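You operate a simulated robot arm through the tools that you are given. There is no shell and no other tool. Be economical: measure what you need, move in short steps, check, and stop when the job is done.

The job below is to be done with a simulated robot arm. You get a single attempt, and the scene is never put back.

TASK
Switch the wash tub off, move the bush in it to the drip tray, load the silver one.
Fine: switch off before the lid comes off; put the lid back on.
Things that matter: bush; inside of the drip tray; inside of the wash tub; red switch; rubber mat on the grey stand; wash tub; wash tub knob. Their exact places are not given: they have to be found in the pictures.

The check looks at the end state, three seconds after you hand in, the way a careful person would. Anything else that was tipped, shoved, dropped, spilled or broken makes it a failure. Lids that push on must go on centred and level and be pressed home; caps that screw on are set level and turned clockwise until they are tight.

THE ROBOT
A 7-joint arm with a fingered hand on a trunk, on a base that drives. Base frame: it is fixed to the floor where the robot stands at the start and does not move with it; the origin is under the middle of the robot, x ahead of it, y to its left, z up; the surface under the hand at the start is at about z = 0.7. Readings come in m, degrees, newtons and seconds.
With the tool pointing down near the work surface it reaches from about 0.34 to 0.72 m from the robot's upright axis, wherever it stands. Its first joint turns from -69.0 to 172.0 degrees. Places, roughly: inside of the drip tray [0.5, -0.3, 0.7]; inside of the wash tub [0.5, 0, 0.7]; red switch [0.5, -0.1, 0.7]; rubber mat on the grey stand [0.7, 0, 0.7]; wash tub [0.5, 0, 0.7]; wash tub knob [0.5, -0.2, 0.7]. Payload 3.4 kg.
The tool frame sits at the grasp point between the pads (the TCP): z along the fingers, y along the line on which they close. The tips reach 0.025 m beyond it. The gripper opens to 0.088 m. The gripper's body begins 0.029 m behind the TCP. The gripper is a hand of 4 fingers: y runs from the thumb to the fingers, the wrist lies at [-0.013, -0.097, -0.162] in the tool frame, and closing takes about 1.5 s.
Orientation is told as [roll, pitch, yaw] about the base's x, y, z axes, in that order, counted from this pose: with the fingers straight down and the wrist toward the robot, the tool's x, y and z point along [0, 1, 0], [1, 0, 0] and [0, 0, -1] of the base frame.

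THE INTERFACE
- The arm moves only by the tool move_arm. Its argument "increments" is a list of rows, each a list of 7 numbers: the shift along the base's x, y, z in m, then the turn, a rotation vector about the base's x, y, z in degrees, then the finger opening in m, from 0 to 0.088. In form: [[tx, ty, tz, rx, ry, rz, claw], ...]. A call has 1 to 12 rows; each row is the pose to reach, as a shift and turn from the pose commanded when the call began. A row lasts 0.2 s, in which the tool goes at most 0.05 m and 8.6 degrees; a call with a longer step from one row to the next is refused whole, and so is a gripper value outside its range. Where a pose cannot be reached the arm comes as near as it can. A force on the tool above 50 N (or 10 N above the force at the start of the call, whichever is more), or a blocked arm, ends the call early, and 0.2 s more pass. Each finger travels about 0.108 m/s and halts on what it meets, pressing with about 24 N; the grip force reading is that of the motor and also rises with nothing between the fingers. The clock runs only during rows and for 0.2 s after the last one: add rows that repeat a pose to give the fingers time. The reply holds the time, the measured pose of the TCP, the force on the tool along the base axes, the opening and the grip force, in the units named above and with some noise, with the torque about the TCP (base axes, N m) and any sound that the robot's microphone picked up.
- Cameras (640 x 400 px; columns grow to the right, rows downward): "scene" is now at [0.1314, -0.0103, 1.2851]; the picture's right is [-0.12, -0.99, 0.00], its down [-0.67, 0.08, -0.74] and it looks along [0.73, -0.09, -0.68] (base axes); focal length 266 px, centre (320, 200). "wrist" rides on the gripper at [0.064, -0.083, -0.098] in the tool frame; the picture's right is [-0.62, 0.37, -0.69], its down [-0.71, -0.63, 0.30] and it looks along [-0.32, 0.68, 0.65] (tool axes); focal length 265 px, centre (320, 200).
- camera(camera): a new picture of that camera. The clock stands still meanwhile.
- move_column(by): slides the trunk up (or, below 0, down) by that many m; the arm and the scene camera ride with it, the base frame stays. It gives what a move gives, with no picture.
- steer(legs): drives the robot by 1 to 6 legs, each [ahead, left, turn to the left] in m, m and degrees, along the robot's own axes; the way and the turn of a leg run together, so that a leg with both is an arc; at most 1.5 m and 180 degrees a leg. The arm and the cameras ride along, it lands a little off, and it stops where it bumps. It gives what a move gives.
- hand_shape(shape): the hand has 4 fingers and takes this shape, open, in about a second: jaw (thumb against the fingers, like two jaws); tri (thumb and two fingers); tip (a fingertip pinch); poke (one finger out to press); point (the index stretched); flat (the hand flat); cup (the hand cupped); fist (a fist). The gripper value then closes the fingers along that shape, each until it touches; the sizes above hold for jaw. It gives what a move gives, with no picture.
- turn_head(pan, tilt): turns the head with the scene camera to pan (to the left, within 86 degrees either way) and tilt (down, from -29 to 69), counted from straight ahead of the robot. It gives what a move gives.
- point_at(camera, pixels): for up to 12 pixels [column, row] of the newest picture of that camera ("zoom" is the newest enlarged one), the place [x, y, z] in the base frame of the surface seen there, good to about 0.002 m. The clock stands still meanwhile.
- zoom(camera, box): a new picture of the part [left, top, right, bottom] of that camera's present view, enlarged. The clock stands still meanwhile.
- close_job(): hands the job in; it is judged then, once.

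Go step by step. Measure first, check grasps and placings, and put right what went wrong. The budget is 80 turns and 48 pictures, counting those below and the enlarged ones. Unless the task says otherwise, let go and move clear before handing in, and close with one line.

The tools are called by a JSON object that holds its "fn" and its "kwargs". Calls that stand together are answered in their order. move_arm: Moves the arm, as the interface text tells. Its arguments: {"type":"object","properties":{"increments":{"type":"array"}},"required":["increments"]} The other tools are called the same way: move_column (by) slides the trunk up or down; hand_shape (shape) gives the hand a shape; steer (legs) drives the base; turn_head (pan, tilt) turns the head that bears the scene camera; camera (camera) takes a picture; point_at (camera, pixels) gives the place of the surface under pixels of a picture; zoom (camera, box) takes an enlarged picture of a part of a camera's view; close_job () hands the job in.

At the start:

```text
time: 0.0
tool_pos: [0.5466, 0.0577, 0.9928]
tool_rot: [0.0, -0.1, 0.0]
force: [0.1, 1.1, 0.4]
torque: [-0.01, 0.0, 0.0]
width: 0.0872
gripper_force: 0.0
shape: jaw
trunk travel left (down, up): [-0.6, 0.24]
robot x, y, heading: [-0.0001, 0.0004, -0.0]
head pan, tilt: [-6.8, 42.6]
```

scene: 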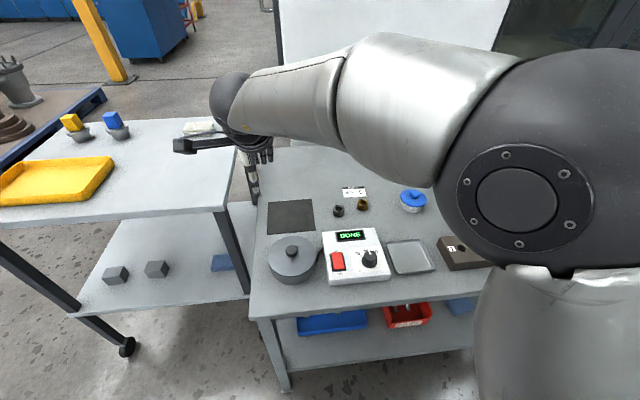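
wrist: 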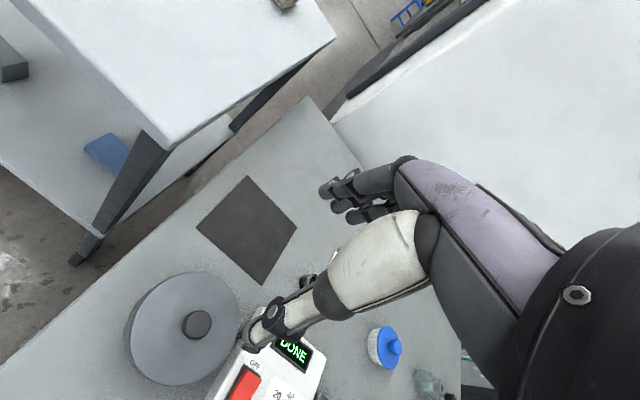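

The scene shows a lidded tub at (293,258), a control box with a red switch at (337,262), a tray at (410,257) and small bushes at (338,210) and (362,204). I will zoom in for detail.

{"fn": "zoom", "kwargs": {"camera": "scene", "box": [250, 170, 490, 320]}}

{"fn": "point_at", "kwargs": {"camera": "scene", "pixels": [[292, 248], [275, 262], [312, 262], [293, 240], [338, 262], [369, 259], [410, 257], [338, 209], [362, 204], [290, 215], [353, 191], [300, 310]]}}

```text
2.67 times, centred on (370, 245) of scene
```

zoom: 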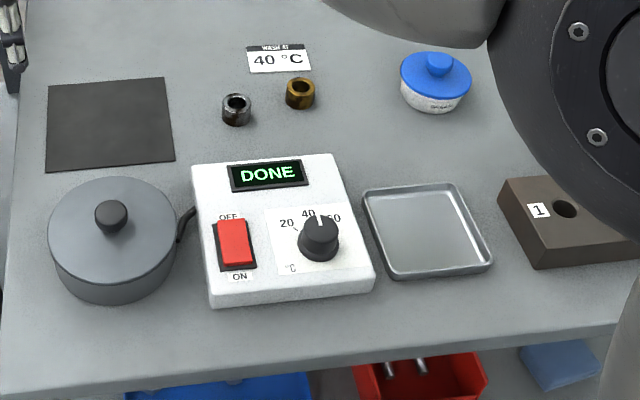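

```text
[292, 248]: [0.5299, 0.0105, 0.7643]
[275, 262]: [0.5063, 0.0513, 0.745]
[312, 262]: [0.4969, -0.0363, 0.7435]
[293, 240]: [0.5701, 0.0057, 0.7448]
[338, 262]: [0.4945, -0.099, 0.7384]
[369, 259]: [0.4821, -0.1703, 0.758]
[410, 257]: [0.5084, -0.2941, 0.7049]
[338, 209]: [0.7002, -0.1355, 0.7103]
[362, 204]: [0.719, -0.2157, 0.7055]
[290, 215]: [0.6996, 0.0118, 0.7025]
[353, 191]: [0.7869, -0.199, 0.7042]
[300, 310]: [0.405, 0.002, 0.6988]
```

The box is readable: OFF is at the far end of the red rocker and ON at the near end. I'll look closer at the rocker, the tub and the bushes.

{"fn": "zoom", "kwargs": {"camera": "scene", "box": [318, 225, 398, 285]}}

{"fn": "point_at", "kwargs": {"camera": "zoom", "pixels": [[140, 240], [150, 300], [160, 350], [110, 230], [180, 225], [190, 350], [130, 370], [200, 100], [420, 200], [400, 440], [100, 440], [440, 310]]}}

{"fn": "zoom", "kwargs": {"camera": "scene", "box": [320, 180, 384, 228]}}

{"fn": "point_at", "kwargs": {"camera": "zoom", "pixels": [[150, 310], [180, 270], [210, 310], [180, 340], [180, 360], [180, 300], [390, 240], [420, 215], [460, 240], [420, 275], [420, 305], [420, 240]]}}

```text
6.67 times, centred on (358, 255) of scene
```

zoom: 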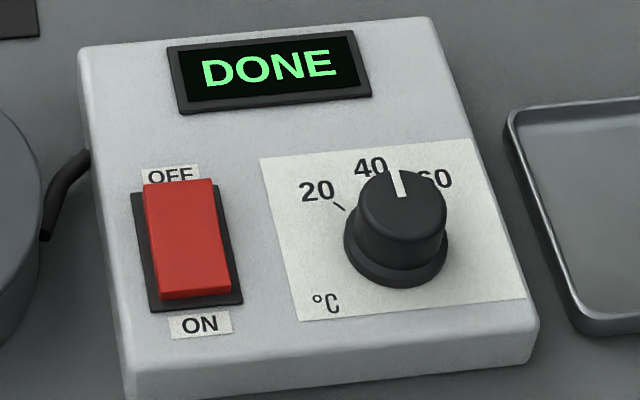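

```text
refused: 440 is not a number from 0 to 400
```

```text
8.33 times, centred on (352, 204) of scene
```

zoom: 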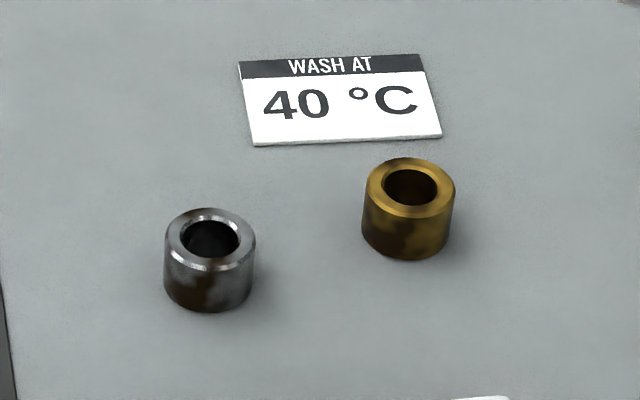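

```text
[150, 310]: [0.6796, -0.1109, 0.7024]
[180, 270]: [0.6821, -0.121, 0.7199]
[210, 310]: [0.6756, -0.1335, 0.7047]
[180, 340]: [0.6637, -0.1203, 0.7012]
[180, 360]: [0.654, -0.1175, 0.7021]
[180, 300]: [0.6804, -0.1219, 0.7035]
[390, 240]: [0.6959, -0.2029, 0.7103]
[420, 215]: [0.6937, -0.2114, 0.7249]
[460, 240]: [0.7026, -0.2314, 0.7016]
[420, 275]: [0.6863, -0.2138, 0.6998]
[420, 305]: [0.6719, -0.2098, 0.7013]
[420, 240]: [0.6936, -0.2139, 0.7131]
```

The red rocker hides part of the OFF label at (165,180), so its far end is raised and it is ON. The silver bush is left and the brass one right; I'll measure both and the switch.

{"fn": "point_at", "kwargs": {"camera": "zoom", "pixels": [[210, 213], [210, 262], [172, 238], [250, 238], [210, 285], [210, 240]]}}

{"fn": "zoom", "kwargs": {"camera": "scene", "box": [318, 225, 398, 285]}}

{"fn": "point_at", "kwargs": {"camera": "zoom", "pixels": [[175, 190], [150, 190], [210, 185], [185, 240], [165, 290], [220, 280], [190, 285], [250, 250], [250, 350], [400, 200], [400, 170], [390, 225]]}}

{"fn": "zoom", "kwargs": {"camera": "scene", "box": [256, 225, 336, 285]}}

{"fn": "point_at", "kwargs": {"camera": "zoom", "pixels": [[290, 160], [290, 185], [260, 165], [325, 165], [290, 110], [290, 300], [110, 210], [480, 210], [290, 340], [290, 380]]}}

```text
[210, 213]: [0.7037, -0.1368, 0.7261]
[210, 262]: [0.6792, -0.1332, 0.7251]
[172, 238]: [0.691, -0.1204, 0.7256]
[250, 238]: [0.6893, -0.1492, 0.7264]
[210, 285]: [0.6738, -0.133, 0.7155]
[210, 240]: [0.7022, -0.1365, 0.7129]
```

```text
6.67 times, centred on (358, 255) of scene
```

zoom: 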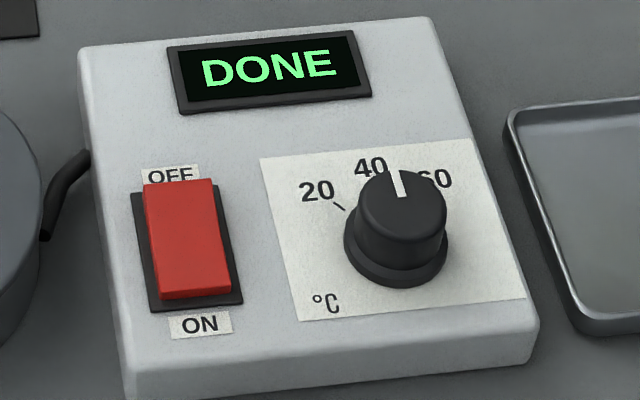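

```text
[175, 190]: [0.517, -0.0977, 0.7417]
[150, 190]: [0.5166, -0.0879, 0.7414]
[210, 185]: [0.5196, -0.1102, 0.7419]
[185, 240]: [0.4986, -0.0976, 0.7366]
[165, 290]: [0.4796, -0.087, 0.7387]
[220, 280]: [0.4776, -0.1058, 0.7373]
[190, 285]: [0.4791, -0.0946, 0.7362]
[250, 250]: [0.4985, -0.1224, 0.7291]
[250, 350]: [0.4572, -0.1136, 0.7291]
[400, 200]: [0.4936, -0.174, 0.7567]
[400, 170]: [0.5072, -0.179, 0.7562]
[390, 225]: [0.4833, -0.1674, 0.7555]
```

```text
6.67 times, centred on (296, 255) of scene
```

zoom: 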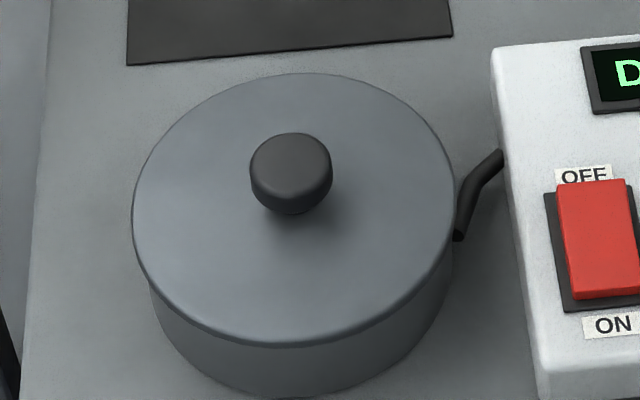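

```text
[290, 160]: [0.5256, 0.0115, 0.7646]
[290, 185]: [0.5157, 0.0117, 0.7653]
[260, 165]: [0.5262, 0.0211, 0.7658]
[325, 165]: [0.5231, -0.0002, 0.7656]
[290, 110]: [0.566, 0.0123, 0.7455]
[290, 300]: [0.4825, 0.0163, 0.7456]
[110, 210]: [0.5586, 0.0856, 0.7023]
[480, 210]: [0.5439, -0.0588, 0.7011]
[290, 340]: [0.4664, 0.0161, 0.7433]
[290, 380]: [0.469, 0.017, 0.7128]
```

The rocker's far end is at about (0.515,-0.098,0.742) and must be pressed there; the lid knob is at about (0.52,0.011,0.765). I shape the hand to poke and look at where the fingertip is.

{"fn": "hand_shape", "kwargs": {"shape": "poke"}}

{"fn": "zoom", "kwargs": {"camera": "scene", "box": [160, 90, 320, 210]}}

{"fn": "camera", "kwargs": {"camera": "wrist"}}

```text
time: 0.9
tool_pos: [0.5469, 0.0589, 0.9925]
tool_rot: [-0.1, 0.0, -0.1]
force: [0.3, 0.1, 0.7]
torque: [0.03, -0.01, -0.01]
width: 0.0001
gripper_force: 0.0
shape: poke
trunk travel left (down, up): [-0.6, 0.24]
robot x, y, heading: [-0.002, 0.0006, 0.0]
head pan, tilt: [-6.8, 42.6]
```

```text
3.33 times, centred on (240, 150) of scene
```

zoom: 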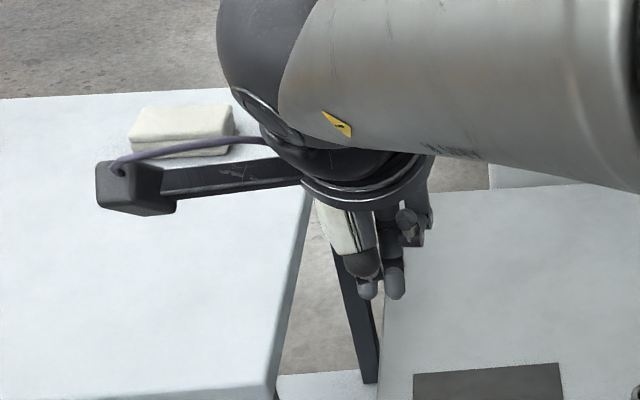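

```text
39 pictures are left
```

wrist: 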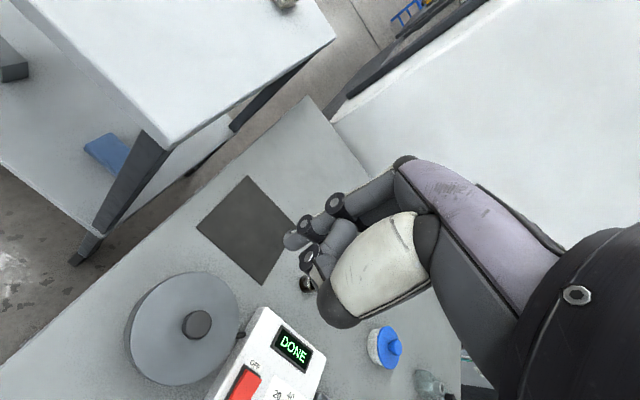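

The wrist view shows an extended finger tip near (290,240). I will locate it in 3D.

{"fn": "zoom", "kwargs": {"camera": "wrist", "box": [260, 180, 380, 330]}}

{"fn": "point_at", "kwargs": {"camera": "wrist", "pixels": [[287, 241], [293, 239], [300, 229], [306, 257], [315, 268], [308, 282], [336, 204], [335, 318], [322, 240]]}}

{"fn": "point_at", "kwargs": {"camera": "scene", "pixels": [[252, 178], [258, 178], [259, 176], [251, 176]]}}

```text
2.67 times, centred on (320, 255) of wrist
```

zoom: 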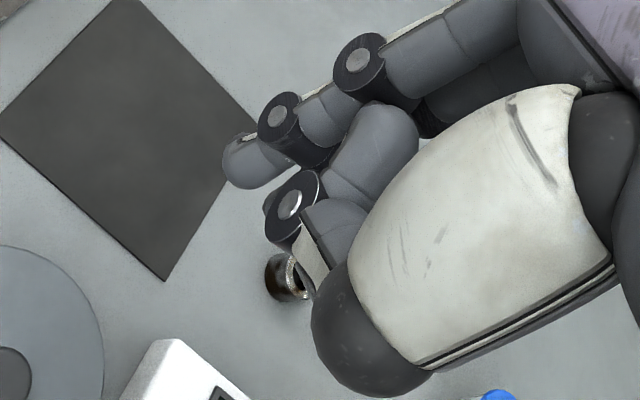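

```text
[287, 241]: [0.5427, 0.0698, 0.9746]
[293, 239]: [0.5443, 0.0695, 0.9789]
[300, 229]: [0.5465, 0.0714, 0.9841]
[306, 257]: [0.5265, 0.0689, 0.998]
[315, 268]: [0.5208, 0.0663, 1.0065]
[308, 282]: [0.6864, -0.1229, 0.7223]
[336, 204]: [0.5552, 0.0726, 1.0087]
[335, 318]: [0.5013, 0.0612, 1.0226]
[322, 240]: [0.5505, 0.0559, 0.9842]
```

```text
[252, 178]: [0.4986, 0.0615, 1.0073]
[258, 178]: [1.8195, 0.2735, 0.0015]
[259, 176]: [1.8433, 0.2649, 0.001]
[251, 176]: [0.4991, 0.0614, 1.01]
```

The tip sits about 0.02–0.025 m below the TCP, at roughly (-0.005,+0.005) from it. I move it above the rocker's far end and check.

{"fn": "move_arm", "kwargs": {"increments": [[-0.007, -0.03, -0.025, 0, 0, 0, 0], [-0.014, -0.065, -0.05, 0, 0, 0, 0], [-0.021, -0.1, -0.08, 0, 0, 0, 0], [-0.025, -0.135, -0.11, 0, 0, 0, 0], [-0.028, -0.162, -0.14, 0, 0, 0, 0], [-0.028, -0.162, -0.18, 0, 0, 0, 0], [-0.028, -0.162, -0.205, 0, 0, 0, 0], [-0.028, -0.162, -0.205, 0, 0, 0, 0]]}}

{"fn": "camera", "kwargs": {"camera": "wrist"}}

{"fn": "zoom", "kwargs": {"camera": "scene", "box": [270, 180, 430, 300]}}

```text
time: 2.7
tool_pos: [0.5168, -0.1027, 0.7889]
tool_rot: [0.0, 0.1, 0.0]
force: [0.1, -0.9, -0.2]
torque: [0.03, -0.02, -0.01]
width: 0.0
gripper_force: 23.7
shape: jaw
trunk travel left (down, up): [-0.6, 0.24]
robot x, y, heading: [0.0004, -0.0001, 0.0]
head pan, tilt: [-6.8, 42.6]
```

```text
37 pictures are left
```

wrist: 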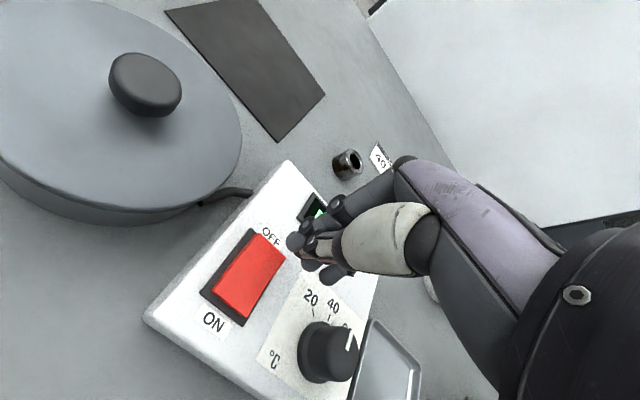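

```text
3.33 times, centred on (350, 240) of scene
```

zoom: 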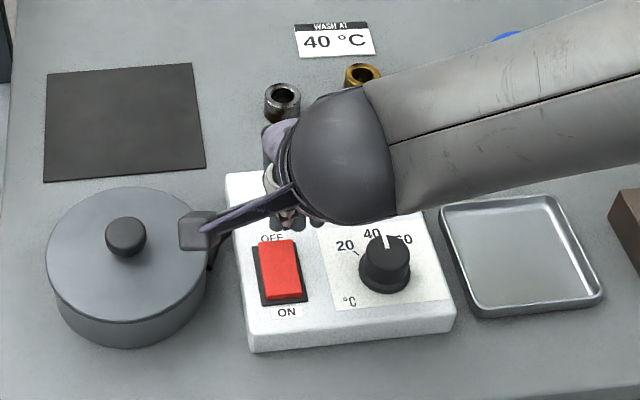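

The fingers are now closed in jaw form with their tips just over the box. I'll find where the tips are.

{"fn": "zoom", "kwargs": {"camera": "wrist", "box": [200, 170, 400, 310]}}

{"fn": "point_at", "kwargs": {"camera": "zoom", "pixels": [[285, 205], [300, 205], [320, 240], [345, 270], [330, 215], [390, 290], [420, 300], [225, 210], [250, 200], [310, 250]]}}

```text
2.86 times, centred on (300, 240) of wrist
```

zoom: 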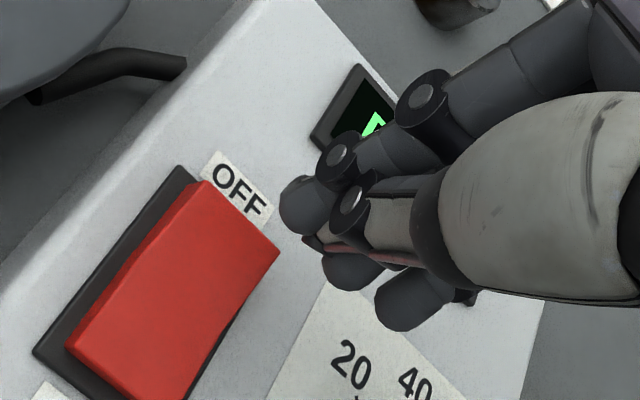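

```text
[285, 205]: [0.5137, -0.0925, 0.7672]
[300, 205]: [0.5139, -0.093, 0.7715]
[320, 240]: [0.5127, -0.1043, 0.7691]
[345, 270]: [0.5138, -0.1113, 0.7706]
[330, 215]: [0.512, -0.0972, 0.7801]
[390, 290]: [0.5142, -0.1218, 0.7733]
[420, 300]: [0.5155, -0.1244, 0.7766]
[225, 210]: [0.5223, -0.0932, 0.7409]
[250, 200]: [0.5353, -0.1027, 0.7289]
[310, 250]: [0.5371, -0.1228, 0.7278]
```

Closed tips lie in a row along y at x≈0.515, with the index tip (y≈-0.095) over the rocker's far end and about 0.022 m above it. I press down in small steps.

{"fn": "move_arm", "kwargs": {"increments": [[-0.005, 0.002, 0, 0, 0, 0, 0], [-0.005, 0.002, -0.01, 0, 0, 0, 0], [-0.005, 0.002, -0.018, 0, 0, 0, 0], [-0.005, 0.002, -0.022, 0, 0, 0, 0], [-0.005, 0.002, -0.025, 0, 0, 0, 0], [-0.005, 0.002, -0.028, 0, 0, 0, 0], [-0.005, 0.002, -0.03, 0, 0, 0, 0], [-0.005, 0.002, -0.03, 0, 0, 0, 0]]}}

{"fn": "zoom", "kwargs": {"camera": "wrist", "box": [200, 170, 400, 310]}}

```text
time: 4.5
tool_pos: [0.5126, -0.101, 0.7627]
tool_rot: [-0.1, -0.6, -0.1]
force: [8.8, -2.7, 32.4]
torque: [-0.2, -0.15, 0.02]
width: 0.0
gripper_force: 24.0
shape: jaw
trunk travel left (down, up): [-0.6, 0.24]
robot x, y, heading: [-0.0004, -0.0013, -0.0]
head pan, tilt: [-6.8, 42.6]
heard: click
```

```text
2.86 times, centred on (300, 240) of wrist
```

zoom: 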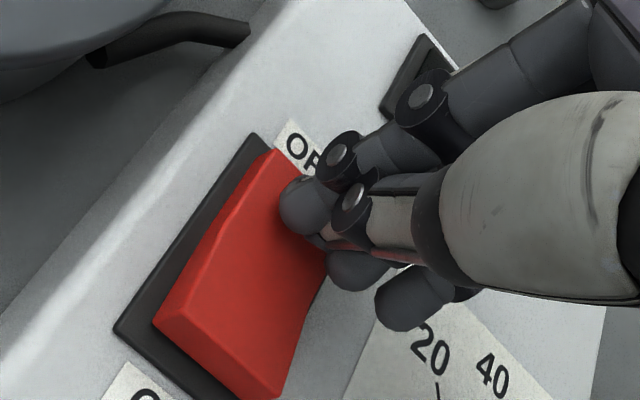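

A click was heard and the near end is now raised. I retreat upward and check the display.

{"fn": "move_arm", "kwargs": {"increments": [[0, 0, 0.03, 0, 0, 0, 0], [0, 0.0, 0.07, 0, 0, 0, 0], [0, 0.03, 0.1, 0, 0, 0, 0], [0, 0.07, 0.12, 0, 0, 0, 0], [0.005, 0.11, 0.13, 0, 0, 0, 0.04], [0.008, 0.112, 0.13, 0, 0, 0, 0.07], [0.008, 0.112, 0.13, 0, 0, 0, 0.07]]}}

{"fn": "camera", "kwargs": {"camera": "scene"}}

{"fn": "camera", "kwargs": {"camera": "wrist"}}

```text
time: 6.1
tool_pos: [0.5213, 0.0096, 0.8949]
tool_rot: [1.7, -0.2, -0.6]
force: [-0.6, 0.5, 0.3]
torque: [0.03, -0.01, 0.02]
width: 0.0637
gripper_force: 0.0
shape: jaw
trunk travel left (down, up): [-0.6, 0.24]
robot x, y, heading: [-0.0013, 0.0025, -0.1]
head pan, tilt: [-6.8, 42.6]
```

```text
33 pictures are left
```

scene: 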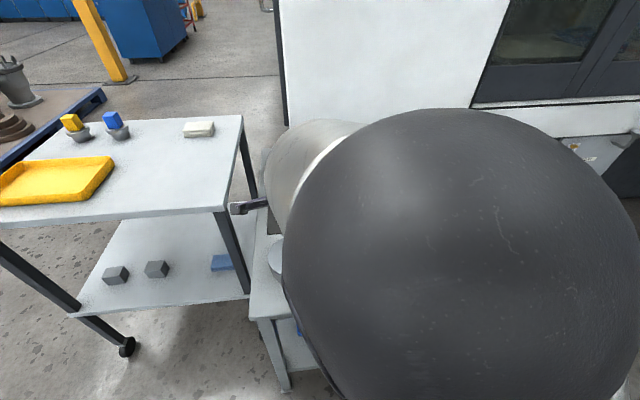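

```text
32 pictures are left
```

wrist: 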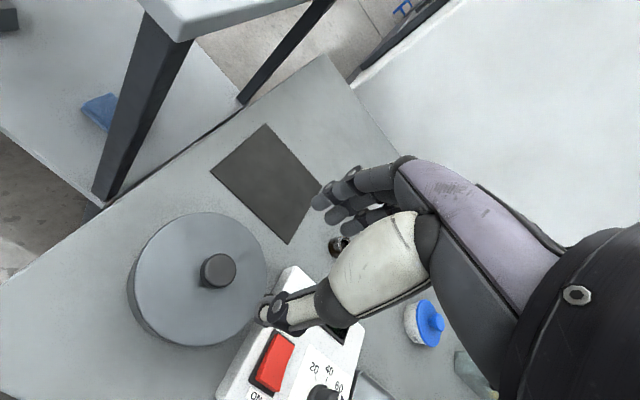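

The rocker has flipped (near end raised at (270,385)). Now I measure the lid knob from the wrist camera.

{"fn": "point_at", "kwargs": {"camera": "wrist", "pixels": [[218, 268], [203, 268], [234, 268], [218, 255], [218, 283], [218, 288], [190, 225], [160, 330], [135, 290], [264, 260], [262, 155], [288, 240]]}}

{"fn": "zoom", "kwargs": {"camera": "wrist", "box": [120, 180, 360, 400]}}

```text
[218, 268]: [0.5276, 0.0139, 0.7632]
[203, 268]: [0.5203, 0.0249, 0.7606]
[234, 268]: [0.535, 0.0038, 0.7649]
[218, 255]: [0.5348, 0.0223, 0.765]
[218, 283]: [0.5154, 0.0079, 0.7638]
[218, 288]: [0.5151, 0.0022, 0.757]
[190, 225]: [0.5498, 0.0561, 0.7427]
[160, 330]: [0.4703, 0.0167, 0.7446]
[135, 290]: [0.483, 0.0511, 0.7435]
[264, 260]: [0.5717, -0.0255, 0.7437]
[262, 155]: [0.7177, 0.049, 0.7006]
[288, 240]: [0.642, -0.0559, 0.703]
```

```text
1.82 times, centred on (240, 290) of wrist
```

zoom: 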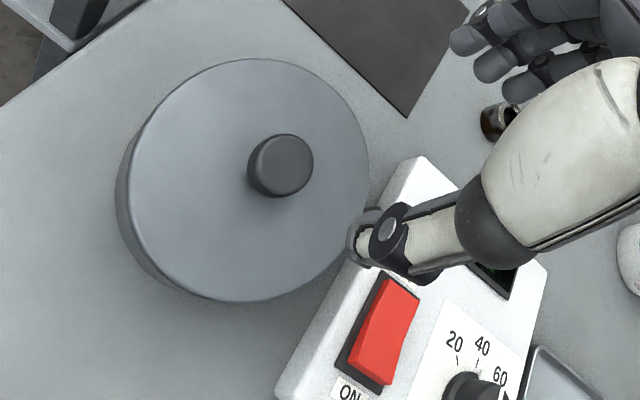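

The lid knob's centre is (0.526,0.0135), its top at 0.765 and the lid's top at 0.744. I lower the open hand over it, keeping the tips just above the lid.

{"fn": "move_arm", "kwargs": {"increments": [[0.0045, 0.004, 0, 0, 0, 0, 0.06], [0.0045, 0.004, -0.03, 0, 0, 0, 0.06], [0.0045, 0.004, -0.06, 0, 0, 0, 0.06], [0.0045, 0.004, -0.085, 0, 0, 0, 0.06], [0.0045, 0.004, -0.1, 0, 0, 0, 0.06], [0.0045, 0.004, -0.108, 0, 0, 0, 0.06], [0.0045, 0.004, -0.113, 0, 0, 0, 0.06], [0.0045, 0.004, -0.113, 0, 0, 0, 0.06]]}}

{"fn": "camera", "kwargs": {"camera": "wrist"}}

```text
time: 7.9
tool_pos: [0.5343, 0.0071, 0.7895]
tool_rot: [3.7, -0.3, -2.6]
force: [-0.1, -0.9, -0.6]
torque: [0.01, -0.02, -0.03]
width: 0.0553
gripper_force: 0.1
shape: jaw
trunk travel left (down, up): [-0.6, 0.24]
robot x, y, heading: [0.0041, 0.001, -0.1]
head pan, tilt: [-6.8, 42.6]
```

```text
30 pictures are left
```

wrist: 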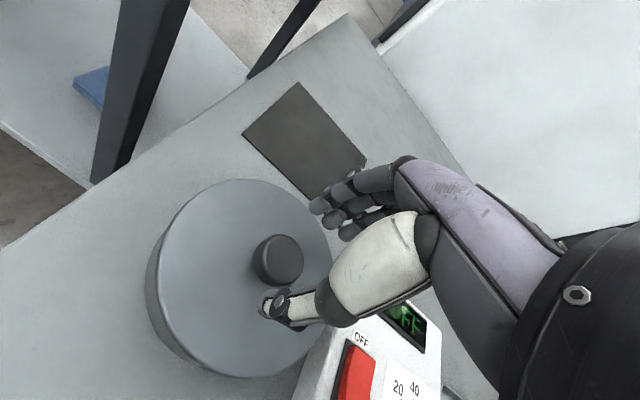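

The display now reads "FF" (OFF). The pose is off (3.7° roll, z 0.015 high), so I hold to see whether it converges.

{"fn": "move_arm", "kwargs": {"increments": [[0, 0, 0, 0, 0, 0, 0.06], [0, 0, 0, 0, 0, 0, 0.06], [0, 0, 0, 0, 0, 0, 0.06]]}}

```text
time: 8.7
tool_pos: [0.5339, 0.0048, 0.7876]
tool_rot: [3.6, -0.1, -2.8]
force: [-0.4, -0.6, 0.5]
torque: [0.0, 0.0, -0.02]
width: 0.0553
gripper_force: 0.2
shape: jaw
trunk travel left (down, up): [-0.6, 0.24]
robot x, y, heading: [0.002, -0.002, -0.1]
head pan, tilt: [-6.8, 42.6]
```

It is stuck at a joint limit here, whereas the pose over the switch (further right of the robot) was fine. I lift clear and turn the base left 15° so the tub lies to the robot's right.

{"fn": "move_arm", "kwargs": {"increments": [[0, 0, 0.04, 0, 0, 0, 0.06], [0, 0, 0.08, 0, 0, 0, 0.06], [0, -0.03, 0.12, 0, 0, 0, 0.06], [0, -0.07, 0.12, 0, 0, 0, 0.06], [0, -0.11, 0.12, 0, 0, 0, 0.06], [0, -0.11, 0.12, 0, 0, 0, 0.06]]}}

{"fn": "steer", "kwargs": {"legs": [[0, 0, 15]]}}

{"fn": "turn_head", "kwargs": {"pan": -20, "tilt": 42}}

{"fn": "camera", "kwargs": {"camera": "scene"}}

{"fn": "camera", "kwargs": {"camera": "wrist"}}

```text
time: 10.1
tool_pos: [0.525, -0.0955, 0.8959]
tool_rot: [0.0, 0.1, 0.0]
force: [-1.1, -0.2, -0.6]
torque: [-0.01, 0.01, -0.03]
width: 0.0553
gripper_force: 0.0
shape: jaw
trunk travel left (down, up): [-0.6, 0.24]
robot x, y, heading: [0.0001, -0.0001, 0.0]
head pan, tilt: [-6.8, 42.6]
```

```text
time: 11.4
tool_pos: [0.5318, 0.0443, 0.8951]
tool_rot: [-0.1, 0.0, 15.1]
force: [0.2, 0.0, -0.7]
torque: [-0.01, 0.0, 0.01]
width: 0.0554
gripper_force: 0.0
shape: jaw
trunk travel left (down, up): [-0.6, 0.24]
robot x, y, heading: [0.0031, -0.004, 15.1]
head pan, tilt: [-6.8, 42.6]
```

```text
time: 12.1
tool_pos: [0.5324, 0.0437, 0.8952]
tool_rot: [0.0, -0.1, 15.1]
force: [-0.1, 0.3, 0.5]
torque: [-0.04, -0.01, 0.0]
width: 0.0553
gripper_force: 0.1
shape: jaw
trunk travel left (down, up): [-0.6, 0.24]
robot x, y, heading: [0.0008, -0.005, 15.0]
head pan, tilt: [-20.0, 42.0]
```

```text
29 pictures are left
```

scene: 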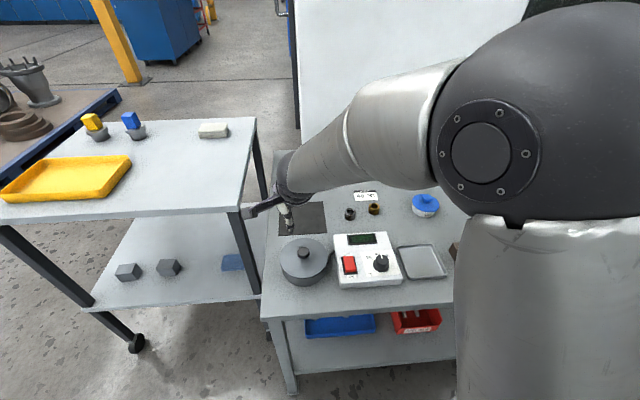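

```text
28 pictures are left
```

wrist: 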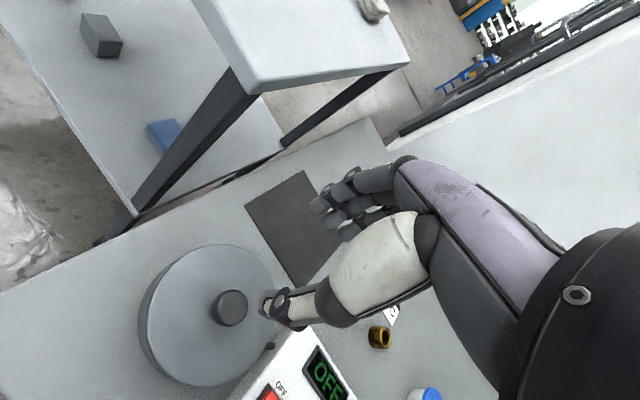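

The display reads OFF and the arm is in a good pose. I re-measure the lid knob.

{"fn": "point_at", "kwargs": {"camera": "wrist", "pixels": [[216, 307], [244, 305], [231, 294], [229, 318], [230, 306], [305, 170], [250, 205], [300, 288]]}}

```text
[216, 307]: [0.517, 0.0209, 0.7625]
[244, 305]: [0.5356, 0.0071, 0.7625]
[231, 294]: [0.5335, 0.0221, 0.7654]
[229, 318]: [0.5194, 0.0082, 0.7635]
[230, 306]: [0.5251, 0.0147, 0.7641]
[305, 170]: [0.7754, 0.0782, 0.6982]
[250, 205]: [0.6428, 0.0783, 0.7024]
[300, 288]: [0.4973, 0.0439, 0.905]
```

Knob centre is about (0.526,0.0145). I descend onto it.

{"fn": "move_arm", "kwargs": {"increments": [[-0.006, -0.0295, 0, 0, 0, 0, 0.06], [-0.006, -0.0295, -0.03, 0, 0, 0, 0.06], [-0.006, -0.0295, -0.06, 0, 0, 0, 0.06], [-0.006, -0.0295, -0.09, 0, 0, 0, 0.06], [-0.006, -0.0295, -0.11, 0, 0, 0, 0.06], [-0.006, -0.0295, -0.121, 0, 0, 0, 0.06], [-0.006, -0.0295, -0.121, 0, 0, 0, 0.06]]}}

{"fn": "camera", "kwargs": {"camera": "wrist"}}

```text
time: 13.7
tool_pos: [0.5255, 0.015, 0.7748]
tool_rot: [0.0, 0.1, 15.1]
force: [-0.1, -0.2, 0.1]
torque: [0.01, 0.01, 0.02]
width: 0.0553
gripper_force: 0.1
shape: jaw
trunk travel left (down, up): [-0.6, 0.24]
robot x, y, heading: [0.0008, 0.0033, 14.8]
head pan, tilt: [-20.0, 42.0]
```

```text
27 pictures are left
```

wrist: 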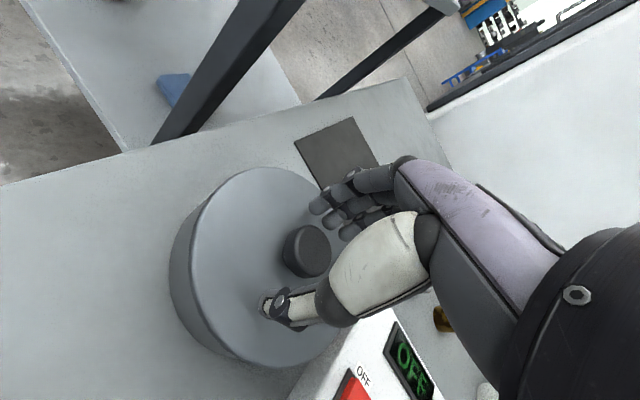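

The knob lies between thumb (275,305) and fingers (330,210). I lower 3 mm more and close.

{"fn": "move_arm", "kwargs": {"increments": [[0, 0, -0.003, 0, 0, 0, 0.06], [0, 0, -0.003, 0, 0, 0, 0.03], [0, 0, -0.003, 0, 0, 0, 0.0], [0, 0, -0.003, 0, 0, 0, 0], [0, 0, -0.003, 0, 0, 0, 0], [0, 0, -0.003, 0, 0, 0, 0], [0, 0, -0.003, 0, 0, 0, 0], [0, 0, -0.003, 0, 0, 0, 0]]}}

{"fn": "camera", "kwargs": {"camera": "wrist"}}

```text
time: 15.5
tool_pos: [0.5255, 0.016, 0.7721]
tool_rot: [0.0, 0.0, 15.1]
force: [-1.4, 1.4, -1.5]
torque: [0.04, -0.01, 0.03]
width: 0.0215
gripper_force: 24.1
shape: tri
trunk travel left (down, up): [-0.6, 0.24]
robot x, y, heading: [0.0038, -0.0029, 15.3]
head pan, tilt: [-20.0, 42.0]
```

```text
26 pictures are left
```

wrist: 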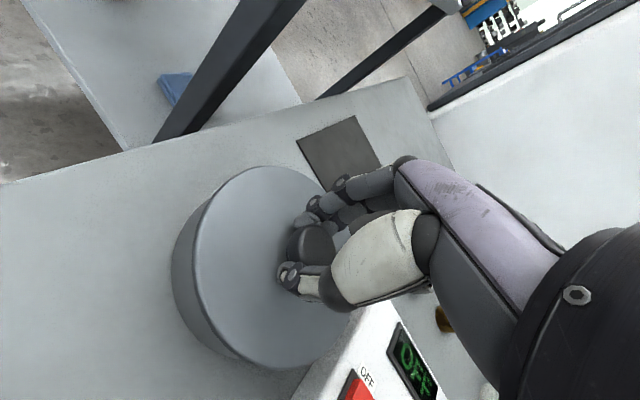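

The grip holds the knob (width 0.0215, 24 N). I lift straight up slowly.

{"fn": "move_arm", "kwargs": {"increments": [[0, 0, 0.005, 0, 0, 0, 0], [0, 0, 0.01, 0, 0, 0, 0], [0, 0, 0.02, 0, 0, 0, 0], [0, 0, 0.035, 0, 0, 0, 0], [0, 0, 0.055, 0, 0, 0, 0], [0, 0, 0.08, 0, 0, 0, 0], [0, 0, 0.08, 0, 0, 0, 0]]}}

{"fn": "camera", "kwargs": {"camera": "wrist"}}

{"fn": "camera", "kwargs": {"camera": "scene"}}

```text
time: 17.1
tool_pos: [0.5257, 0.0163, 0.8508]
tool_rot: [0.0, 0.0, 15.2]
force: [0.1, -0.3, -1.0]
torque: [0.0, -0.03, 0.01]
width: 0.0216
gripper_force: 24.1
shape: tri
trunk travel left (down, up): [-0.6, 0.24]
robot x, y, heading: [0.0018, -0.0, 15.2]
head pan, tilt: [-20.0, 42.0]
heard: snap
```

```text
25 pictures are left
```

wrist: 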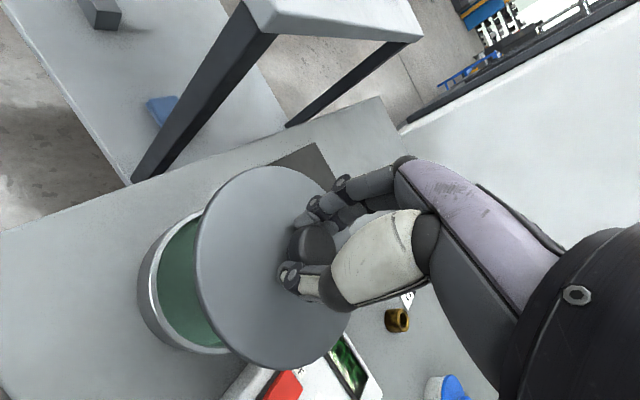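

```text
24 pictures are left
```

scene: 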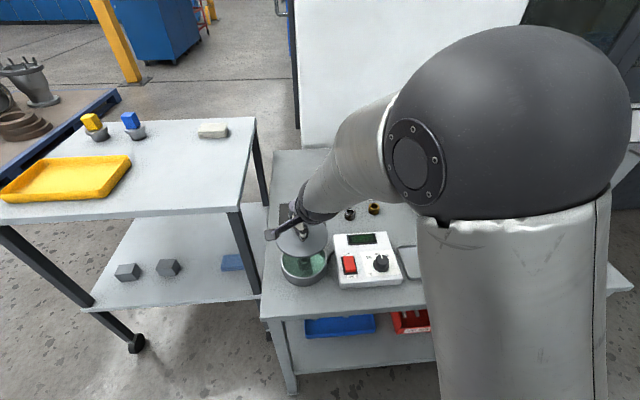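

The lid snapped off cleanly and the tub shows green inside. I measure the lid's underside and the tub rim.

{"fn": "zoom", "kwargs": {"camera": "scene", "box": [255, 190, 375, 290]}}

{"fn": "point_at", "kwargs": {"camera": "zoom", "pixels": [[250, 355], [150, 320], [380, 320], [250, 300], [330, 330], [240, 255], [240, 243], [200, 250], [290, 245], [250, 345]]}}

{"fn": "point_at", "kwargs": {"camera": "wrist", "pixels": [[153, 285], [180, 345], [185, 280], [222, 180], [260, 172], [335, 340], [325, 160], [328, 188], [275, 163], [315, 145]]}}

```text
4.00 times, centred on (315, 240) of scene
```

zoom: 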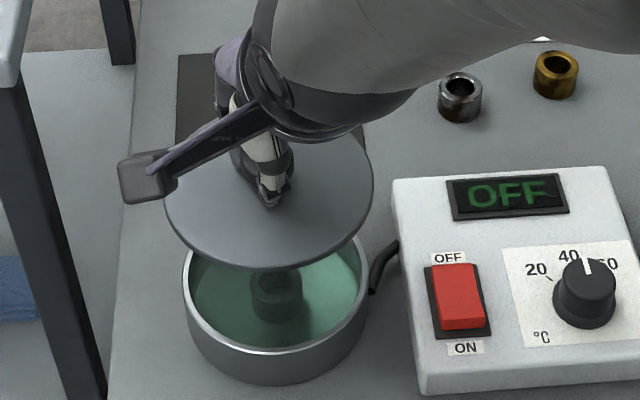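

```text
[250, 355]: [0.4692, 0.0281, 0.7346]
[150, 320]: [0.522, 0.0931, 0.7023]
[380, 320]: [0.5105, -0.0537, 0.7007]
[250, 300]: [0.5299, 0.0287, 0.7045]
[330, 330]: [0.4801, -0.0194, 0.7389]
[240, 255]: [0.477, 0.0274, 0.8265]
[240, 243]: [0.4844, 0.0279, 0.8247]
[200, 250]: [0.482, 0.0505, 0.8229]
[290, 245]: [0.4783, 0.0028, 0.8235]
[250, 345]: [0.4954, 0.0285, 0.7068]
```

```text
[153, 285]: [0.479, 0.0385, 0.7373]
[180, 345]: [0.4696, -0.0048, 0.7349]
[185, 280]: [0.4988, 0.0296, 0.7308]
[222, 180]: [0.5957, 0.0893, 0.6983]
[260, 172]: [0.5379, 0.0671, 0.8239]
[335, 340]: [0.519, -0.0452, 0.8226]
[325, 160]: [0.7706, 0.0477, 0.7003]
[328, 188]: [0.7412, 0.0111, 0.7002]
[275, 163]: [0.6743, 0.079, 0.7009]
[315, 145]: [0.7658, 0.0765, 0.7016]
```

The bush stands in the liquid in the tub, and the mat spans about x 0.64–0.775, y −0.056–0.08. I carry the lid over the mat's centre.

{"fn": "move_arm", "kwargs": {"increments": [[0.04, 0, 0.01, 0, 0, 0, 0], [0.08, 0, 0.01, 0, 0, 0, 0], [0.12, -0.002, 0.01, 0, 0, 0, 0], [0.155, -0.004, 0.0, 0, 0, 0, 0], [0.18, -0.005, -0.03, 0, 0, 0, 0], [0.18, -0.005, -0.06, 0, 0, 0, 0], [0.18, -0.005, -0.075, 0, 0, 0, 0], [0.18, -0.005, -0.075, 0, 0, 0, 0]]}}

{"fn": "zoom", "kwargs": {"camera": "scene", "box": [225, 140, 385, 290]}}

```text
time: 18.9
tool_pos: [0.7053, 0.0111, 0.7759]
tool_rot: [0.1, -0.1, 15.0]
force: [0.0, -0.1, -1.2]
torque: [0.03, 0.01, 0.0]
width: 0.0217
gripper_force: 23.1
shape: tri
trunk travel left (down, up): [-0.6, 0.24]
robot x, y, heading: [0.0012, -0.0008, 15.2]
head pan, tilt: [-20.0, 42.0]
```

```text
2.67 times, centred on (305, 215) of scene
```

zoom: 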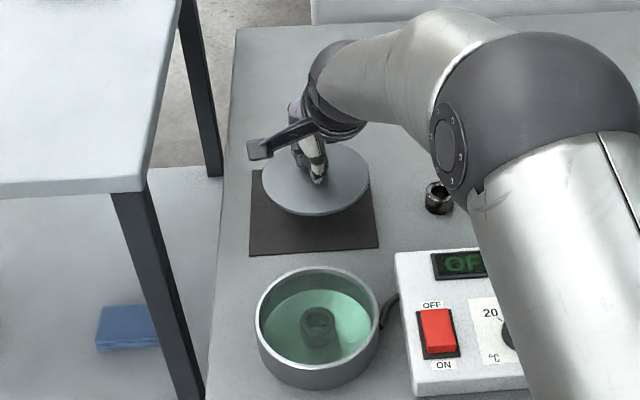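

Reached with the lid level over the mat. I lower gently until contact.

{"fn": "move_arm", "kwargs": {"increments": [[0, 0, -0.015, 0, 0, 0, 0], [0, 0, -0.022, 0, 0, 0, 0], [0, 0, -0.027, 0, 0, 0, 0], [0, 0, -0.031, 0, 0, 0, 0], [0, 0, -0.034, 0, 0, 0, 0], [0, 0, -0.037, 0, 0, 0, 0], [0, 0, -0.037, 0, 0, 0, 0]]}}

```text
time: 20.5
tool_pos: [0.7055, 0.0089, 0.7383]
tool_rot: [-0.1, 0.0, 15.2]
force: [-0.4, 0.1, -1.6]
torque: [0.02, 0.0, 0.03]
width: 0.0216
gripper_force: 23.8
shape: tri
trunk travel left (down, up): [-0.6, 0.24]
robot x, y, heading: [-0.0016, 0.0001, 15.2]
head pan, tilt: [-20.0, 42.0]
```

{"fn": "move_arm", "kwargs": {"increments": [[0, 0, -0.002, 0, 0, 0, 0], [0, 0, -0.004, 0, 0, 0, 0], [0, 0, -0.006, 0, 0, 0, 0], [0, 0, -0.006, 0, 0, 0, 0]]}}

{"fn": "zoom", "kwargs": {"camera": "scene", "box": [265, 165, 345, 225]}}

```text
time: 21.5
tool_pos: [0.7059, 0.0096, 0.7344]
tool_rot: [0.0, -0.2, 15.1]
force: [0.2, 0.5, 3.8]
torque: [0.0, -0.06, 0.02]
width: 0.0213
gripper_force: 24.2
shape: tri
trunk travel left (down, up): [-0.6, 0.24]
robot x, y, heading: [-0.0009, -0.0017, 14.9]
head pan, tilt: [-20.0, 42.0]
```

```text
6.67 times, centred on (305, 195) of scene
```

zoom: 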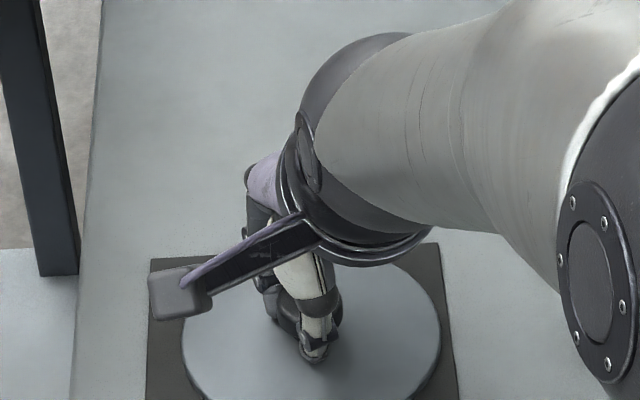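

Contact is felt (about 5 N) and the lid sits within the mat. I open and rise.

{"fn": "move_arm", "kwargs": {"increments": [[0, 0, 0.003, 0, 0, 0, 0.02], [0, 0, 0.003, 0, 0, 0, 0.04], [0, 0, 0.003, 0, 0, 0, 0.06], [0, 0, 0.003, 0, 0, 0, 0.06], [0, 0, 0.02, 0, 0, 0, 0.06], [0, 0, 0.05, 0, 0, 0, 0.06], [0, 0, 0.09, 0, 0, 0, 0.06], [-0.04, 0, 0.12, 0, 0, 0, 0.06], [-0.09, 0, 0.12, 0, 0, 0, 0.06], [-0.13, 0, 0.12, 0, 0, 0, 0.06], [-0.13, 0, 0.12, 0, 0, 0, 0.06]]}}

{"fn": "camera", "kwargs": {"camera": "wrist"}}

{"fn": "zoom", "kwargs": {"camera": "scene", "box": [225, 160, 385, 290]}}

```text
time: 23.9
tool_pos: [0.5749, 0.0099, 0.8519]
tool_rot: [0.0, 0.0, 15.0]
force: [0.3, 0.0, 0.3]
torque: [-0.03, 0.02, -0.02]
width: 0.0548
gripper_force: 0.1
shape: jaw
trunk travel left (down, up): [-0.6, 0.24]
robot x, y, heading: [0.0006, 0.0011, 15.1]
head pan, tilt: [-20.0, 42.0]
```

```text
20 pictures are left
```

wrist: 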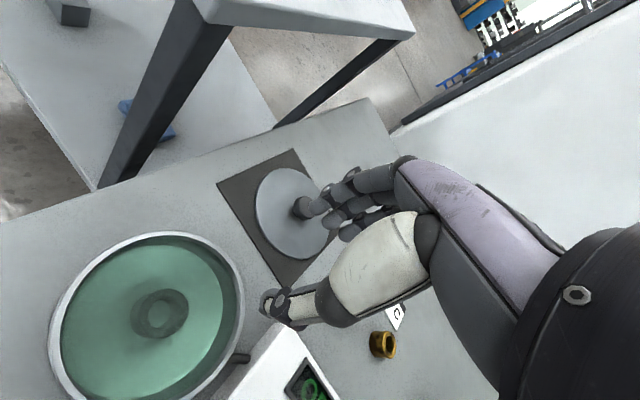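

```text
3.08 times, centred on (305, 225) of scene
```

zoom: 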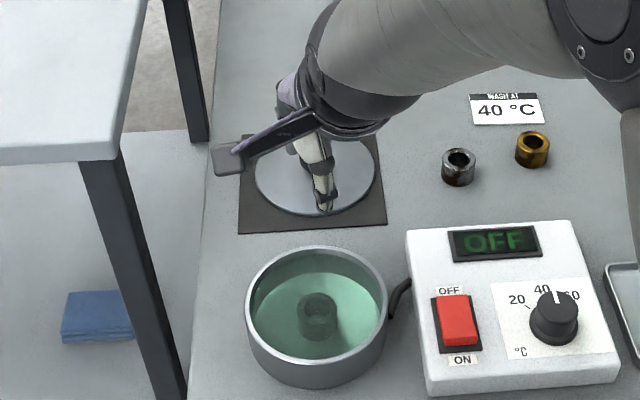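

The lid rests on the mat. I locate the bush in the tub and the rim.

{"fn": "point_at", "kwargs": {"camera": "wrist", "pixels": [[160, 305], [160, 313], [160, 291], [137, 313], [186, 305], [160, 330], [100, 300], [210, 290], [140, 236], [55, 330], [240, 300], [205, 370]]}}

{"fn": "point_at", "kwargs": {"camera": "zoom", "pixels": [[302, 303], [335, 303], [319, 294], [319, 318], [319, 330], [319, 305], [250, 300], [385, 300], [319, 247], [319, 357], [280, 350], [350, 270]]}}

```text
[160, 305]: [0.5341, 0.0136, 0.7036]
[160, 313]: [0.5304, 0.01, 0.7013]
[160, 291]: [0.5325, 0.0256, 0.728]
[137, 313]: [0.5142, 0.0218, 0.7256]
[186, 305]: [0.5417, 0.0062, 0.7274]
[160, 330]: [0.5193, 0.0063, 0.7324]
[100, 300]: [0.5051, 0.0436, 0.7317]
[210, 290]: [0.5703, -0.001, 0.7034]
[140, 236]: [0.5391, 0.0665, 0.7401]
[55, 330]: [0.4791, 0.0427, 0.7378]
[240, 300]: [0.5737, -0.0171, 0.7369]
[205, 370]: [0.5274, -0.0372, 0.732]
```

```text
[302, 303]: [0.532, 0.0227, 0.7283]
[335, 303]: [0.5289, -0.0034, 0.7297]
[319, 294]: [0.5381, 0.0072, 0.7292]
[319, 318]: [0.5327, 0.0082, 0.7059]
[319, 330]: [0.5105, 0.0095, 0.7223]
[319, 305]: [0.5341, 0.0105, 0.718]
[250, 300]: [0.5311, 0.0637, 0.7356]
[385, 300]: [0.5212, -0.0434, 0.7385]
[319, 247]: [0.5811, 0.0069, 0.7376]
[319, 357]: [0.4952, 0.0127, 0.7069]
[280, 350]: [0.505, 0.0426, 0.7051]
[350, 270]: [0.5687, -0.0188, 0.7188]
```

The bush is centred at about (0.526,0.011), top 0.728, diameter ≈0.029. I descend over it with the hand open, keeping the tips off the tub floor.

{"fn": "move_arm", "kwargs": {"increments": [[-0.025, 0.0005, -0.02, 0, 0, 0, 0.06], [-0.049, 0.001, -0.04, 0, 0, 0, 0.06], [-0.049, 0.001, -0.07, 0, 0, 0, 0.06], [-0.049, 0.001, -0.09, 0, 0, 0, 0.06], [-0.049, 0.001, -0.105, 0, 0, 0, 0.06], [-0.049, 0.001, -0.114, 0, 0, 0, 0.06], [-0.049, 0.001, -0.114, 0, 0, 0, 0.06]]}}

{"fn": "camera", "kwargs": {"camera": "wrist"}}

```text
time: 25.5
tool_pos: [0.5265, 0.0126, 0.7381]
tool_rot: [0.0, 0.0, 15.1]
force: [-1.7, 0.6, 1.4]
torque: [-0.02, -0.02, 0.02]
width: 0.0545
gripper_force: 0.0
shape: jaw
trunk travel left (down, up): [-0.6, 0.24]
robot x, y, heading: [0.007, -0.0013, 14.8]
head pan, tilt: [-20.0, 42.0]
```

```text
18 pictures are left
```

wrist: 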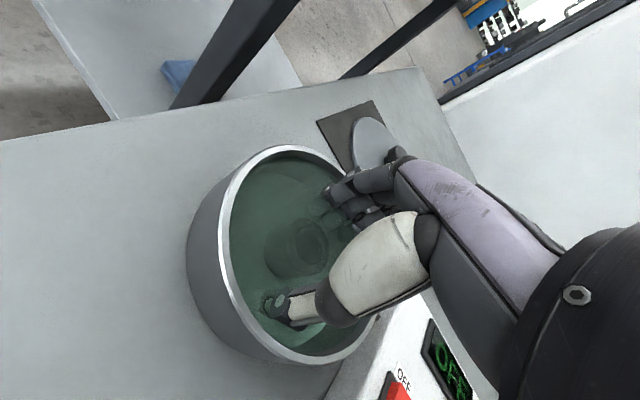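

The bush (300,245) sits between thumb and fingers, as the knob did. I close and lift.

{"fn": "move_arm", "kwargs": {"increments": [[0, 0, 0, 0, 0, 0, 0.03], [0, 0, 0, 0, 0, 0, 0.0], [0, 0, 0, 0, 0, 0, 0], [0, 0, 0, 0, 0, 0, 0], [0, 0, 0, 0, 0, 0, 0], [0, 0, 0, 0, 0, 0, 0], [0, 0, 0.01, 0, 0, 0, 0], [0, 0, 0.03, 0, 0, 0, 0], [0, 0, 0.05, 0, 0, 0, 0], [0, 0, 0.08, 0, 0, 0, 0], [0, 0, 0.11, 0, 0, 0, 0], [0, 0, 0.11, 0, 0, 0, 0]]}}

{"fn": "camera", "kwargs": {"camera": "wrist"}}

```text
time: 28.1
tool_pos: [0.5275, 0.011, 0.8501]
tool_rot: [-0.1, 0.1, 15.1]
force: [-0.2, 0.0, -1.4]
torque: [0.0, -0.01, -0.01]
width: 0.0258
gripper_force: 23.6
shape: tri
trunk travel left (down, up): [-0.6, 0.24]
robot x, y, heading: [0.0017, 0.0016, 15.1]
head pan, tilt: [-20.0, 42.0]
```

```text
17 pictures are left
```

wrist: 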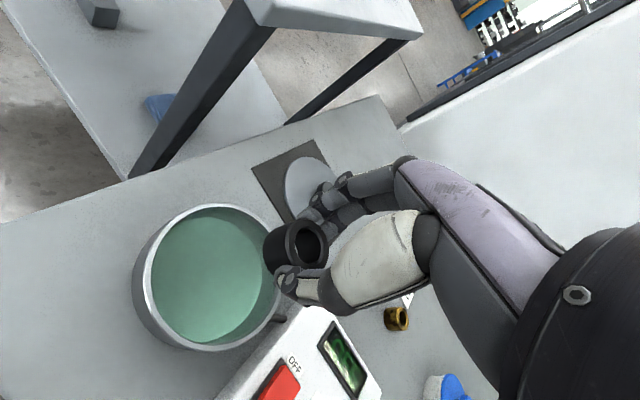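

The black bush is held upright (300,245). I turn the base right by 30° so the tray comes to the same favourable side.

{"fn": "move_arm", "kwargs": {"increments": [[0, 0, 0.01, 0, 0, 0, 0], [0, 0, 0.02, 0, 0, 0, 0], [0, 0, 0.02, 0, 0, 0, 0], [0, 0, 0.02, 0, 0, 0, 0], [0, 0, 0.02, 0, 0, 0, 0], [0, 0, 0.02, 0, 0, 0, 0]]}}

{"fn": "steer", "kwargs": {"legs": [[0, 0, -30]]}}

{"fn": "camera", "kwargs": {"camera": "wrist"}}

```text
time: 29.5
tool_pos: [0.5272, 0.0113, 0.8702]
tool_rot: [0.0, 0.0, 15.2]
force: [-0.9, -0.1, -1.6]
torque: [-0.01, 0.01, 0.02]
width: 0.0258
gripper_force: 24.1
shape: tri
trunk travel left (down, up): [-0.6, 0.24]
robot x, y, heading: [-0.0014, 0.0015, 15.1]
head pan, tilt: [-20.0, 42.0]
```

```text
time: 31.4
tool_pos: [0.4632, -0.2526, 0.8685]
tool_rot: [0.0, 0.0, -14.8]
force: [0.4, 0.0, -1.0]
torque: [-0.02, 0.03, -0.02]
width: 0.0257
gripper_force: 24.2
shape: tri
trunk travel left (down, up): [-0.6, 0.24]
robot x, y, heading: [0.0005, 0.0046, -14.9]
head pan, tilt: [-20.0, 42.0]
```

```text
16 pictures are left
```

wrist: 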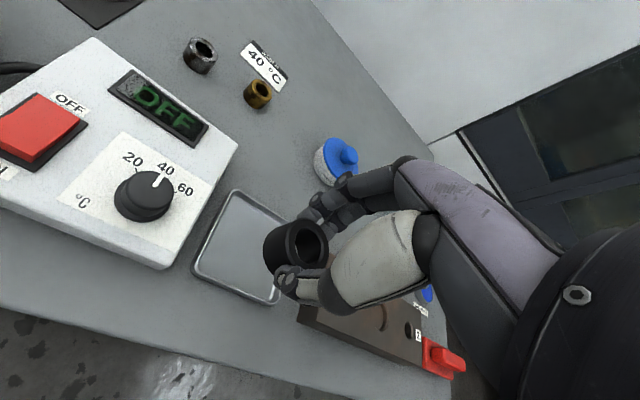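

The tray's outline is seen at (235,192), (195,270) and (270,303); I measure it.

{"fn": "point_at", "kwargs": {"camera": "wrist", "pixels": [[235, 192], [196, 270], [272, 303], [240, 240], [215, 230], [230, 285], [265, 208], [285, 218], [248, 265], [310, 300], [335, 310]]}}

```text
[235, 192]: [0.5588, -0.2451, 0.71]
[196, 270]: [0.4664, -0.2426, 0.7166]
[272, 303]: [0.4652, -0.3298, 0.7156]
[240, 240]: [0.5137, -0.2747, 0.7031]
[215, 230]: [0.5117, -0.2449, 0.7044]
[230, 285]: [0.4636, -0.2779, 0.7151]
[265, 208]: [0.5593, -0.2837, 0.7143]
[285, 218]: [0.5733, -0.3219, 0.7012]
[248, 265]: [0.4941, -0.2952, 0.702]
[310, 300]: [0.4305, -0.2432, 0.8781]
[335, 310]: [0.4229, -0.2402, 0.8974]
```

Tray spans x 0.464–0.56, y −0.242…−0.335, floor 0.703. I move the bush over its centre and lower it.

{"fn": "move_arm", "kwargs": {"increments": [[0.025, -0.018, -0.02, 0, 0, 0, 0], [0.049, -0.037, -0.04, 0, 0, 0, 0], [0.049, -0.037, -0.07, 0, 0, 0, 0], [0.049, -0.037, -0.1, 0, 0, 0, 0], [0.049, -0.037, -0.115, 0, 0, 0, 0], [0.049, -0.037, -0.122, 0, 0, 0, 0], [0.049, -0.037, -0.122, 0, 0, 0, 0]]}}

{"fn": "camera", "kwargs": {"camera": "wrist"}}

```text
time: 33.0
tool_pos: [0.5114, -0.2909, 0.7487]
tool_rot: [0.0, 0.0, -14.8]
force: [-0.4, 0.7, -0.8]
torque: [-0.03, -0.02, 0.04]
width: 0.0257
gripper_force: 24.1
shape: tri
trunk travel left (down, up): [-0.6, 0.24]
robot x, y, heading: [0.0001, -0.0026, -15.0]
head pan, tilt: [-20.0, 42.0]
```

```text
15 pictures are left
```

wrist: 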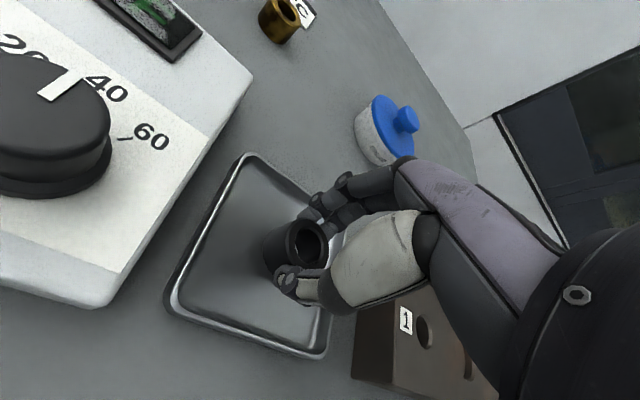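

The bush hangs inside the tray outline. I lower in small steps until contact.

{"fn": "move_arm", "kwargs": {"increments": [[0, 0, -0.003, 0, 0, 0, 0], [0, 0, -0.006, 0, 0, 0, 0], [0, 0, -0.008, 0, 0, 0, 0], [0, 0, -0.01, 0, 0, 0, 0], [0, 0, -0.012, 0, 0, 0, 0], [0, 0, -0.012, 0, 0, 0, 0]]}}

```text
time: 34.4
tool_pos: [0.5115, -0.2887, 0.738]
tool_rot: [-0.1, -0.5, -14.8]
force: [0.1, -0.7, 13.6]
torque: [-0.04, -0.04, -0.05]
width: 0.0263
gripper_force: 23.9
shape: tri
trunk travel left (down, up): [-0.6, 0.24]
robot x, y, heading: [-0.001, -0.004, -14.9]
head pan, tilt: [-20.0, 42.0]
```

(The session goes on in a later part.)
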